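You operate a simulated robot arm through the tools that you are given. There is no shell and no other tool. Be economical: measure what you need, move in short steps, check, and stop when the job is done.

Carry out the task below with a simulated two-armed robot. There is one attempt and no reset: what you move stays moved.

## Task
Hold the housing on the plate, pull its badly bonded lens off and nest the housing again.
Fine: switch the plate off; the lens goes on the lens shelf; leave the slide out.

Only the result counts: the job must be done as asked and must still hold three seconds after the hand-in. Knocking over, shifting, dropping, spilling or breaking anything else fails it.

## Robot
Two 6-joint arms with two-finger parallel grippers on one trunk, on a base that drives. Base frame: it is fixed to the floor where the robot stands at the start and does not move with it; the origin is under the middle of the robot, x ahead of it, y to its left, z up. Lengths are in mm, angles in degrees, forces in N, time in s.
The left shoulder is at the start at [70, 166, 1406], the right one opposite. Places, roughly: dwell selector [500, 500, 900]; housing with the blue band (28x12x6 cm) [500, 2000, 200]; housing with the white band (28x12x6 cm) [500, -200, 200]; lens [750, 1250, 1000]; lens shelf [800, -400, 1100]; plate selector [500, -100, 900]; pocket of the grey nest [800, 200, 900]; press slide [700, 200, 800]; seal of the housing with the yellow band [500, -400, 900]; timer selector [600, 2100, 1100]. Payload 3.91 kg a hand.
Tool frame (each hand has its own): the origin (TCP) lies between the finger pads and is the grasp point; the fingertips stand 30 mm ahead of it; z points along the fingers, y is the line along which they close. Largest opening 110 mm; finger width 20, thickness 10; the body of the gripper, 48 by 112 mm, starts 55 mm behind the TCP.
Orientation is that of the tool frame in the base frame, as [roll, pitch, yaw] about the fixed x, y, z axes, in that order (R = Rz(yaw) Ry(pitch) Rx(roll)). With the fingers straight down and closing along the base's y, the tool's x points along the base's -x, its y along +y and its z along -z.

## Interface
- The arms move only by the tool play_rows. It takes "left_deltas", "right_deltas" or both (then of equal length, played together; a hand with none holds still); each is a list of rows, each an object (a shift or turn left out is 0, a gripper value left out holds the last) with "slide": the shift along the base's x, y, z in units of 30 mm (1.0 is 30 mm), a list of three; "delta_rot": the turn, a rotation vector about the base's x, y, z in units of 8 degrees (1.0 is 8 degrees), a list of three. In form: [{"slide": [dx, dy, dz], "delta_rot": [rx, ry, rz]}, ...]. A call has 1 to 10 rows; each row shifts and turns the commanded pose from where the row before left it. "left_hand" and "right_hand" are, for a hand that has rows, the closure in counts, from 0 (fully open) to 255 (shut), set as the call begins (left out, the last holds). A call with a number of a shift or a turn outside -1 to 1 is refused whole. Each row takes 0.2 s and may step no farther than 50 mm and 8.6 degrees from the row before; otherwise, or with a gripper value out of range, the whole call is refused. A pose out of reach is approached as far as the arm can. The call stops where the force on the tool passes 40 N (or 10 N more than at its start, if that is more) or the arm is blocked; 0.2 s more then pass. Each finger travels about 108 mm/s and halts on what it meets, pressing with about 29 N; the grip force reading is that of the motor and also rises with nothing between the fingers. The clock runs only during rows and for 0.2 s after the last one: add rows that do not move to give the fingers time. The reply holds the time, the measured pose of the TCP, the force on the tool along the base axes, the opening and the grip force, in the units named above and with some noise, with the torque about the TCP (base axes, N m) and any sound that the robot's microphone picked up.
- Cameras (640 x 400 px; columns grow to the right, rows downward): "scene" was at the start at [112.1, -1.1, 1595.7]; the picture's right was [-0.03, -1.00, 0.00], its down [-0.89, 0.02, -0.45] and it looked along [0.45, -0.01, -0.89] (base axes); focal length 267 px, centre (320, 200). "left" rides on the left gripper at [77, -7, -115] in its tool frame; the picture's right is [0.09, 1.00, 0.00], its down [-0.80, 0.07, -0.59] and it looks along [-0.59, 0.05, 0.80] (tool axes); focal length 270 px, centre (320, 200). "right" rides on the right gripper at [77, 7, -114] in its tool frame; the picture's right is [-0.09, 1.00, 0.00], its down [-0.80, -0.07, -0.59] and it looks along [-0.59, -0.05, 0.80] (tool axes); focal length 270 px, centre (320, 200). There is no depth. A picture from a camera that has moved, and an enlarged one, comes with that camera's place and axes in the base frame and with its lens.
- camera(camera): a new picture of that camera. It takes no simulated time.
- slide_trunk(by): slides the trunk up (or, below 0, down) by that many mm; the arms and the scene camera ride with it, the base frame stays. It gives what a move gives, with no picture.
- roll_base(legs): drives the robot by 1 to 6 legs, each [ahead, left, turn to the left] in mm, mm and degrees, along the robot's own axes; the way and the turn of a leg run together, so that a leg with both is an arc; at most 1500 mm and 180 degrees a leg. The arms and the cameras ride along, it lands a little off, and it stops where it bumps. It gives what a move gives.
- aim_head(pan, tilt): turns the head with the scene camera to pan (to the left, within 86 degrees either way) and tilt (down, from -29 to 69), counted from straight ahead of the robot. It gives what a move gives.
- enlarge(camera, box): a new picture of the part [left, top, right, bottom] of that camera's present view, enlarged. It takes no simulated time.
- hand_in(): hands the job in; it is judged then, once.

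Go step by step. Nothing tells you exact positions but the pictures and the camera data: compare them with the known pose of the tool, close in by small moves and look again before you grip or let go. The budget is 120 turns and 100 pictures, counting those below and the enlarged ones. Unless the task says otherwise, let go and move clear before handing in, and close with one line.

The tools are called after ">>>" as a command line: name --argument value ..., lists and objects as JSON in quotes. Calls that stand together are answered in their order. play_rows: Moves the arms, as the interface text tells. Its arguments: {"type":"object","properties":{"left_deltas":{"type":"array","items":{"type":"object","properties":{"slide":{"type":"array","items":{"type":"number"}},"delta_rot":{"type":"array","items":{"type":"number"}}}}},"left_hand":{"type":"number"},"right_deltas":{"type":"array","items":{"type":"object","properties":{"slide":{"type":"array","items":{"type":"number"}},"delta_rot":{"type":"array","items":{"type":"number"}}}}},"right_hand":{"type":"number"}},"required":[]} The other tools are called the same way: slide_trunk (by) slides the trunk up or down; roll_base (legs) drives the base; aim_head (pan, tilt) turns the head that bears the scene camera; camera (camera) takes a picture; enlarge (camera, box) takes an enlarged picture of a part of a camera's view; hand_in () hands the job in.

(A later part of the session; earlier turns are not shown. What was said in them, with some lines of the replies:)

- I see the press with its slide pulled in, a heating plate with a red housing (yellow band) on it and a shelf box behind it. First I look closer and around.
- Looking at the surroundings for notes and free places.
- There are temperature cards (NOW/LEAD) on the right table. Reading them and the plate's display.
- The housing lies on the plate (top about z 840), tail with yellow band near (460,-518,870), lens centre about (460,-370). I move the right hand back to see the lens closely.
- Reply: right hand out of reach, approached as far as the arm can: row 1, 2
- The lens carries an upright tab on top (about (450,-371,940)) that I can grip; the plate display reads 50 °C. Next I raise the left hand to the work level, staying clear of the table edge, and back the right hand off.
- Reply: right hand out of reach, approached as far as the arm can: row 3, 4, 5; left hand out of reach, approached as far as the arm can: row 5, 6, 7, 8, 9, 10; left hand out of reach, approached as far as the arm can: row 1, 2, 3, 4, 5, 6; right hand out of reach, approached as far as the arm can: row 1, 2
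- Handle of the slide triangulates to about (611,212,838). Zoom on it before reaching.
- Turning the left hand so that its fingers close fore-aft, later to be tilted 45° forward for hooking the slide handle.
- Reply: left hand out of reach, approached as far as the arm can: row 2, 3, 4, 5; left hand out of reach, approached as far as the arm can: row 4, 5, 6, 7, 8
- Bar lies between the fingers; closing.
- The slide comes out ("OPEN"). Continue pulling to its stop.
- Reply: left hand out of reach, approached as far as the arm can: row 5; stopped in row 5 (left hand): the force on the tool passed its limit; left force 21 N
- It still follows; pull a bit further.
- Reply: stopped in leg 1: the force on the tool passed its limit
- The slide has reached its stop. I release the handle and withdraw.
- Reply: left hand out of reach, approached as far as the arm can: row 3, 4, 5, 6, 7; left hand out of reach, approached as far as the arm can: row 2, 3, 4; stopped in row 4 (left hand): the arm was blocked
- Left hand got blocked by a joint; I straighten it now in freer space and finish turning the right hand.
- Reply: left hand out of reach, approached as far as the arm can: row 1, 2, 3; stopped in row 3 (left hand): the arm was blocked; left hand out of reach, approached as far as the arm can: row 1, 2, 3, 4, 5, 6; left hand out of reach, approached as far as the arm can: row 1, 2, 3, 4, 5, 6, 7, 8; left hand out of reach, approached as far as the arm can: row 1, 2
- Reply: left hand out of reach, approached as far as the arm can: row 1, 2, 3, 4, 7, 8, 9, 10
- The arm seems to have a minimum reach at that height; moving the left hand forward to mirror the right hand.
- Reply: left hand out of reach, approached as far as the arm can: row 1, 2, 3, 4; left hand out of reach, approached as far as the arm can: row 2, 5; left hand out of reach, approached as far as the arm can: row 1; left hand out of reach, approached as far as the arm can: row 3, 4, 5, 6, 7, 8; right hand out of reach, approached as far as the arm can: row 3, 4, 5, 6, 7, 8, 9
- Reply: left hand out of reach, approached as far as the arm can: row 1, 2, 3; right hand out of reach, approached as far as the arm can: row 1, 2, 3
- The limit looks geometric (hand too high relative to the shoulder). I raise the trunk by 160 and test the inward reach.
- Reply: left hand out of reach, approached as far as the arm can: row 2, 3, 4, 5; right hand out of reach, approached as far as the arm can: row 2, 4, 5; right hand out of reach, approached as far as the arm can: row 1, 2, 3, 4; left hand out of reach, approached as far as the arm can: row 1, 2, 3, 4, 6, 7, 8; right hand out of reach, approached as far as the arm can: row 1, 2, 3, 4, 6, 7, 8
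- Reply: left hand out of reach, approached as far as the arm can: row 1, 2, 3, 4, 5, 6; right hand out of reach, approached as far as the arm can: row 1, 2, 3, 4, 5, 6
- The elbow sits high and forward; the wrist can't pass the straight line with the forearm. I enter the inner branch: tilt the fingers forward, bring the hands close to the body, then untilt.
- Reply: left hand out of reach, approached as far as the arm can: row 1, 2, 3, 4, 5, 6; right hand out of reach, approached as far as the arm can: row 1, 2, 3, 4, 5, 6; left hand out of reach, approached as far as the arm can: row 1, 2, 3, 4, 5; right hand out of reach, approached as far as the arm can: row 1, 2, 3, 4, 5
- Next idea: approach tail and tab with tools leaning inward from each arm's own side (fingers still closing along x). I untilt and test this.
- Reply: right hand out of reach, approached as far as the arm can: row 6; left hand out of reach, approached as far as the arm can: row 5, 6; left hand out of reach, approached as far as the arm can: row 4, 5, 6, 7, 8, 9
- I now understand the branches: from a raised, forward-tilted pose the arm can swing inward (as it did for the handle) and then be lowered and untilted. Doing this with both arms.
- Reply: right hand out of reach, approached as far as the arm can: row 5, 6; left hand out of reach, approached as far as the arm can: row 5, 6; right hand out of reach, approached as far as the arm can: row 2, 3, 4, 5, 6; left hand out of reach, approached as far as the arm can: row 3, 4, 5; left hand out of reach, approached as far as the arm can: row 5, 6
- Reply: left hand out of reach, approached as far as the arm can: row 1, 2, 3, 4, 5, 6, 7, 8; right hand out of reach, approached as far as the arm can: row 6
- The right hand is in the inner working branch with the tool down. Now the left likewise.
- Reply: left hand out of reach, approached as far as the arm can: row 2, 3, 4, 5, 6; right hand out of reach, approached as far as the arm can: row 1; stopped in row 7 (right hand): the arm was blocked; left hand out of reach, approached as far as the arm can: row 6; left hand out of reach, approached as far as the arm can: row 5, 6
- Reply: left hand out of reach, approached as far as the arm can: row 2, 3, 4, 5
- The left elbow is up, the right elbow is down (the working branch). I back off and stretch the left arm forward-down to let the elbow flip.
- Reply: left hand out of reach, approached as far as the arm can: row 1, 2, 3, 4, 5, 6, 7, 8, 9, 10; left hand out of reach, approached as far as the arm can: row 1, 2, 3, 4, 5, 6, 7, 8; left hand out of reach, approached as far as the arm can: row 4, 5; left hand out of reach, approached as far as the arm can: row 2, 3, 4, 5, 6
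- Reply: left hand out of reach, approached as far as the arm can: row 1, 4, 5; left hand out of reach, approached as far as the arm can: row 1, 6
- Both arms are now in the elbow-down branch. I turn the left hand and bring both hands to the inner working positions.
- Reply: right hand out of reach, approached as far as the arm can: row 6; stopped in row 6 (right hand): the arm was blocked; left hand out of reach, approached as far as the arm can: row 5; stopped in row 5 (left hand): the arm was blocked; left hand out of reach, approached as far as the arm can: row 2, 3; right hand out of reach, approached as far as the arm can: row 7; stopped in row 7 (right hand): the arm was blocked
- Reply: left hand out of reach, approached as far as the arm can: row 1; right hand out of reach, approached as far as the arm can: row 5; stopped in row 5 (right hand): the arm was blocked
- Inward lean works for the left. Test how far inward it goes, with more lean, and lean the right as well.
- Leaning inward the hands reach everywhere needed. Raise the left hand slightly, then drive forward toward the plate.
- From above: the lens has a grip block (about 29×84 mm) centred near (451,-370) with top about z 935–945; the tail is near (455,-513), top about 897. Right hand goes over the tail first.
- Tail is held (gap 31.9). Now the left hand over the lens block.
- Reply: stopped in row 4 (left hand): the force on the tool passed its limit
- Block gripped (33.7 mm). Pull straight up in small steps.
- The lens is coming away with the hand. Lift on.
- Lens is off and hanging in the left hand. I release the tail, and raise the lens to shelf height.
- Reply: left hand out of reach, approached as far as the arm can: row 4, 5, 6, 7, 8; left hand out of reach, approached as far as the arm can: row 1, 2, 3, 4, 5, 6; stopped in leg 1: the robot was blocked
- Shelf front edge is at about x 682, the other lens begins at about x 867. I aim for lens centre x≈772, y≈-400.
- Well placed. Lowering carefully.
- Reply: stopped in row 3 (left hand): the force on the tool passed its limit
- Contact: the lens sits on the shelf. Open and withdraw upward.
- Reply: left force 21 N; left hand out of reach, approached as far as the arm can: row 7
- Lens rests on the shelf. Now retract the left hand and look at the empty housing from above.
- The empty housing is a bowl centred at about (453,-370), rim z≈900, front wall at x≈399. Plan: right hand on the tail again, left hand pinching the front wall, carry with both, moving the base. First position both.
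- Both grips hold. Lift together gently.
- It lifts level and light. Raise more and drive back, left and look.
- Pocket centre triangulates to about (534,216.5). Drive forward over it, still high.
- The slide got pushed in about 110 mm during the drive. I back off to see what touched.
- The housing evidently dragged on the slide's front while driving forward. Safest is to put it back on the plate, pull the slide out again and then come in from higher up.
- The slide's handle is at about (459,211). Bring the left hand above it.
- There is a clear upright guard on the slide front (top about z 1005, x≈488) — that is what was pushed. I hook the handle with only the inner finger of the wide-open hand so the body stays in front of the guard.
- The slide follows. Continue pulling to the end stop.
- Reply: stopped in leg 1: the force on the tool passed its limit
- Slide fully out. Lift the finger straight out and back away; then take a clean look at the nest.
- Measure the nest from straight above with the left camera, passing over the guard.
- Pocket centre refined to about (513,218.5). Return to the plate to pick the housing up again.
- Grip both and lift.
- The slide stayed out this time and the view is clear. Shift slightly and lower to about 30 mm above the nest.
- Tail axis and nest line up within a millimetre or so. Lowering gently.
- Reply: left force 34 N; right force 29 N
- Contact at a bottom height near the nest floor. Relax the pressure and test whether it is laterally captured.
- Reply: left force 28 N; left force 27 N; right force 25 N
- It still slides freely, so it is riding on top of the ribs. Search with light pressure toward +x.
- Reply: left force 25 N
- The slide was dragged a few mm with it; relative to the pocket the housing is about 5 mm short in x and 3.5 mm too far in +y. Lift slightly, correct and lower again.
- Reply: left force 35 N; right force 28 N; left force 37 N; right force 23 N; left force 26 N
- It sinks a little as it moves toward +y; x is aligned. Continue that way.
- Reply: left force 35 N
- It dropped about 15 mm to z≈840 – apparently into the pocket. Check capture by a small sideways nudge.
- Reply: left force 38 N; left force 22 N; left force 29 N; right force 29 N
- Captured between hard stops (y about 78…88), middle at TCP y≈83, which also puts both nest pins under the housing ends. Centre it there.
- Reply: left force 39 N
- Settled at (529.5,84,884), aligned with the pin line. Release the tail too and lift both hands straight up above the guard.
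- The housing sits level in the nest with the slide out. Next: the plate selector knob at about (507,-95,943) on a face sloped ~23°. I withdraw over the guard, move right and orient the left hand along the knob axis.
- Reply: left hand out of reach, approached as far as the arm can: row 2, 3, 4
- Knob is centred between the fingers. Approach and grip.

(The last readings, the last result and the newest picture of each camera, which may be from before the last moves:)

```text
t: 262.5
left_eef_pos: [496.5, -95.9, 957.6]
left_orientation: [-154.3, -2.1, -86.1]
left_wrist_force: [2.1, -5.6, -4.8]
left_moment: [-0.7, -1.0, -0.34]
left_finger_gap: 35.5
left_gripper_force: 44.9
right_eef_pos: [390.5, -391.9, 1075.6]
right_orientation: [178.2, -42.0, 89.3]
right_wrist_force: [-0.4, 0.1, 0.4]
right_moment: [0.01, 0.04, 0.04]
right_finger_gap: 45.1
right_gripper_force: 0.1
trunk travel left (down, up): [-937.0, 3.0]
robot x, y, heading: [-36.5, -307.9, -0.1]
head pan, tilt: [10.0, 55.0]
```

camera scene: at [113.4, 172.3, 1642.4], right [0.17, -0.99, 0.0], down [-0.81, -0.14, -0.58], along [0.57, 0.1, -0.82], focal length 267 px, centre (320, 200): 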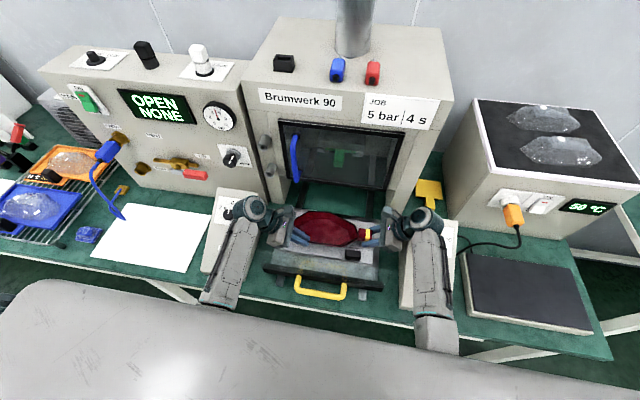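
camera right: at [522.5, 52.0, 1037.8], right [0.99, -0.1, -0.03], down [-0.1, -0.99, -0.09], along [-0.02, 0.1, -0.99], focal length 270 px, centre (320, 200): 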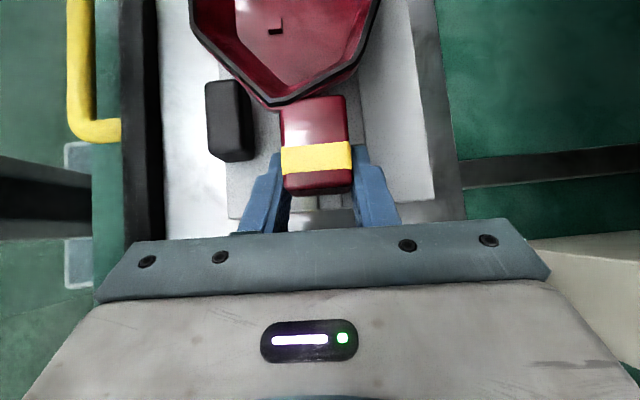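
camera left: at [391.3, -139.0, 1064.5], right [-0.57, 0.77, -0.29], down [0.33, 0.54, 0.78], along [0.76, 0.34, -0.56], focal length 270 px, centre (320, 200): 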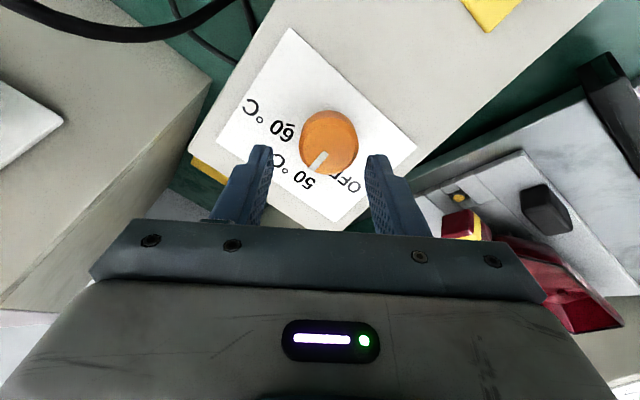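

>>> play_rows --left_deltas '[{}, {}, {"slide": [-0.2, 0, 0.5]}, {"slide": [-0.3, 0.2, 0.7]}, {"slide": [-0.5, 0.8, 0.5]}, {"slide": [-0.5, 0.8, 0]}, {"slide": [-0.5, 0.8, 0]}, {}]' --left_hand 120

>>> aim_head --pan 20 --tilt 50

>>> roll_base --legs '[[-150, 0, 0]]'

```text
t: 264.3
left_eef_pos: [433.7, -19.2, 1010.0]
left_orientation: [-154.2, -2.1, -86.0]
left_wrist_force: [0.6, 1.2, -0.2]
left_moment: [0.0, 0.03, 0.01]
left_finger_gap: 58.3
left_gripper_force: 0.0
right_eef_pos: [390.9, -392.9, 1075.0]
right_orientation: [178.0, -42.0, 89.4]
right_wrist_force: [0.5, 0.7, 0.2]
right_moment: [0.03, 0.05, 0.0]
right_finger_gap: 45.3
right_gripper_force: 0.0
trunk travel left (down, up): [-937.0, 3.0]
robot x, y, heading: [-33.2, -305.6, -0.3]
head pan, tilt: [10.0, 55.0]
```

```text
t: 265.1
left_eef_pos: [434.7, -19.8, 1009.7]
left_orientation: [-154.2, -2.1, -86.0]
left_wrist_force: [0.4, 0.3, -0.4]
left_moment: [0.0, -0.02, 0.02]
left_finger_gap: 58.2
left_gripper_force: 0.1
right_eef_pos: [388.9, -391.7, 1074.6]
right_orientation: [178.2, -41.9, 89.4]
right_wrist_force: [-0.1, -0.4, 0.6]
right_moment: [-0.02, 0.02, 0.02]
right_finger_gap: 45.3
right_gripper_force: 0.1
trunk travel left (down, up): [-937.0, 3.0]
robot x, y, heading: [-36.4, -304.2, -0.2]
head pan, tilt: [20.0, 50.0]
```

```text
t: 266.4
left_eef_pos: [284.6, -17.0, 1008.7]
left_orientation: [-154.3, -2.1, -85.9]
left_wrist_force: [0.5, -0.3, 0.8]
left_moment: [0.0, 0.0, 0.01]
left_finger_gap: 58.3
left_gripper_force: 0.1
right_eef_pos: [242.1, -389.7, 1073.1]
right_orientation: [178.2, -41.9, 89.4]
right_wrist_force: [-0.1, 0.0, -1.0]
right_moment: [-0.03, -0.01, -0.01]
right_finger_gap: 45.3
right_gripper_force: 0.0
trunk travel left (down, up): [-937.0, 3.0]
robot x, y, heading: [-191.1, -309.7, -0.2]
head pan, tilt: [20.0, 50.0]
```

Last picture: check selector and nest together.

>>> enlarge --camera "scene" --box '[225, 150, 355, 231]'

```text
4.92 times, centred on (290, 190) of scene
camera zoom: at [-61.8, -279.1, 1647.8], right [0.34, -0.94, 0.0], down [-0.72, -0.26, -0.64], along [0.6, 0.22, -0.77], focal length 1314 px, centre (468, 247)
```

zoom: 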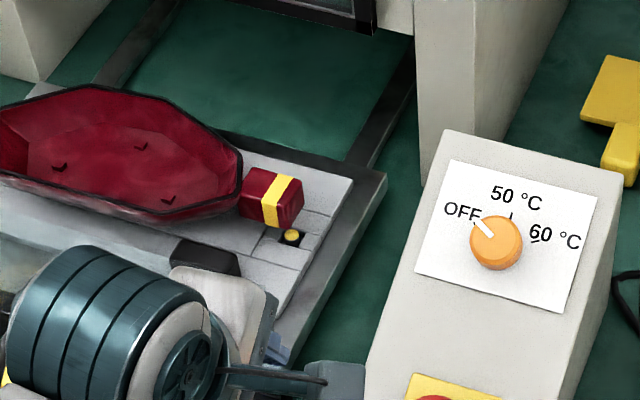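

The last picture shows the selector pointer on OFF, the housing level in the nest with the slide out, and the lens on the shelf. Both hands are empty and clear, so I am handing in.

>>> hand_in

```text
The job is handed in.
```

I pulled the lens off and set it on the lens shelf, put the housing back in the grey nest, and switched the plate off. The slide is out, but about 15 mm short of its full stop.
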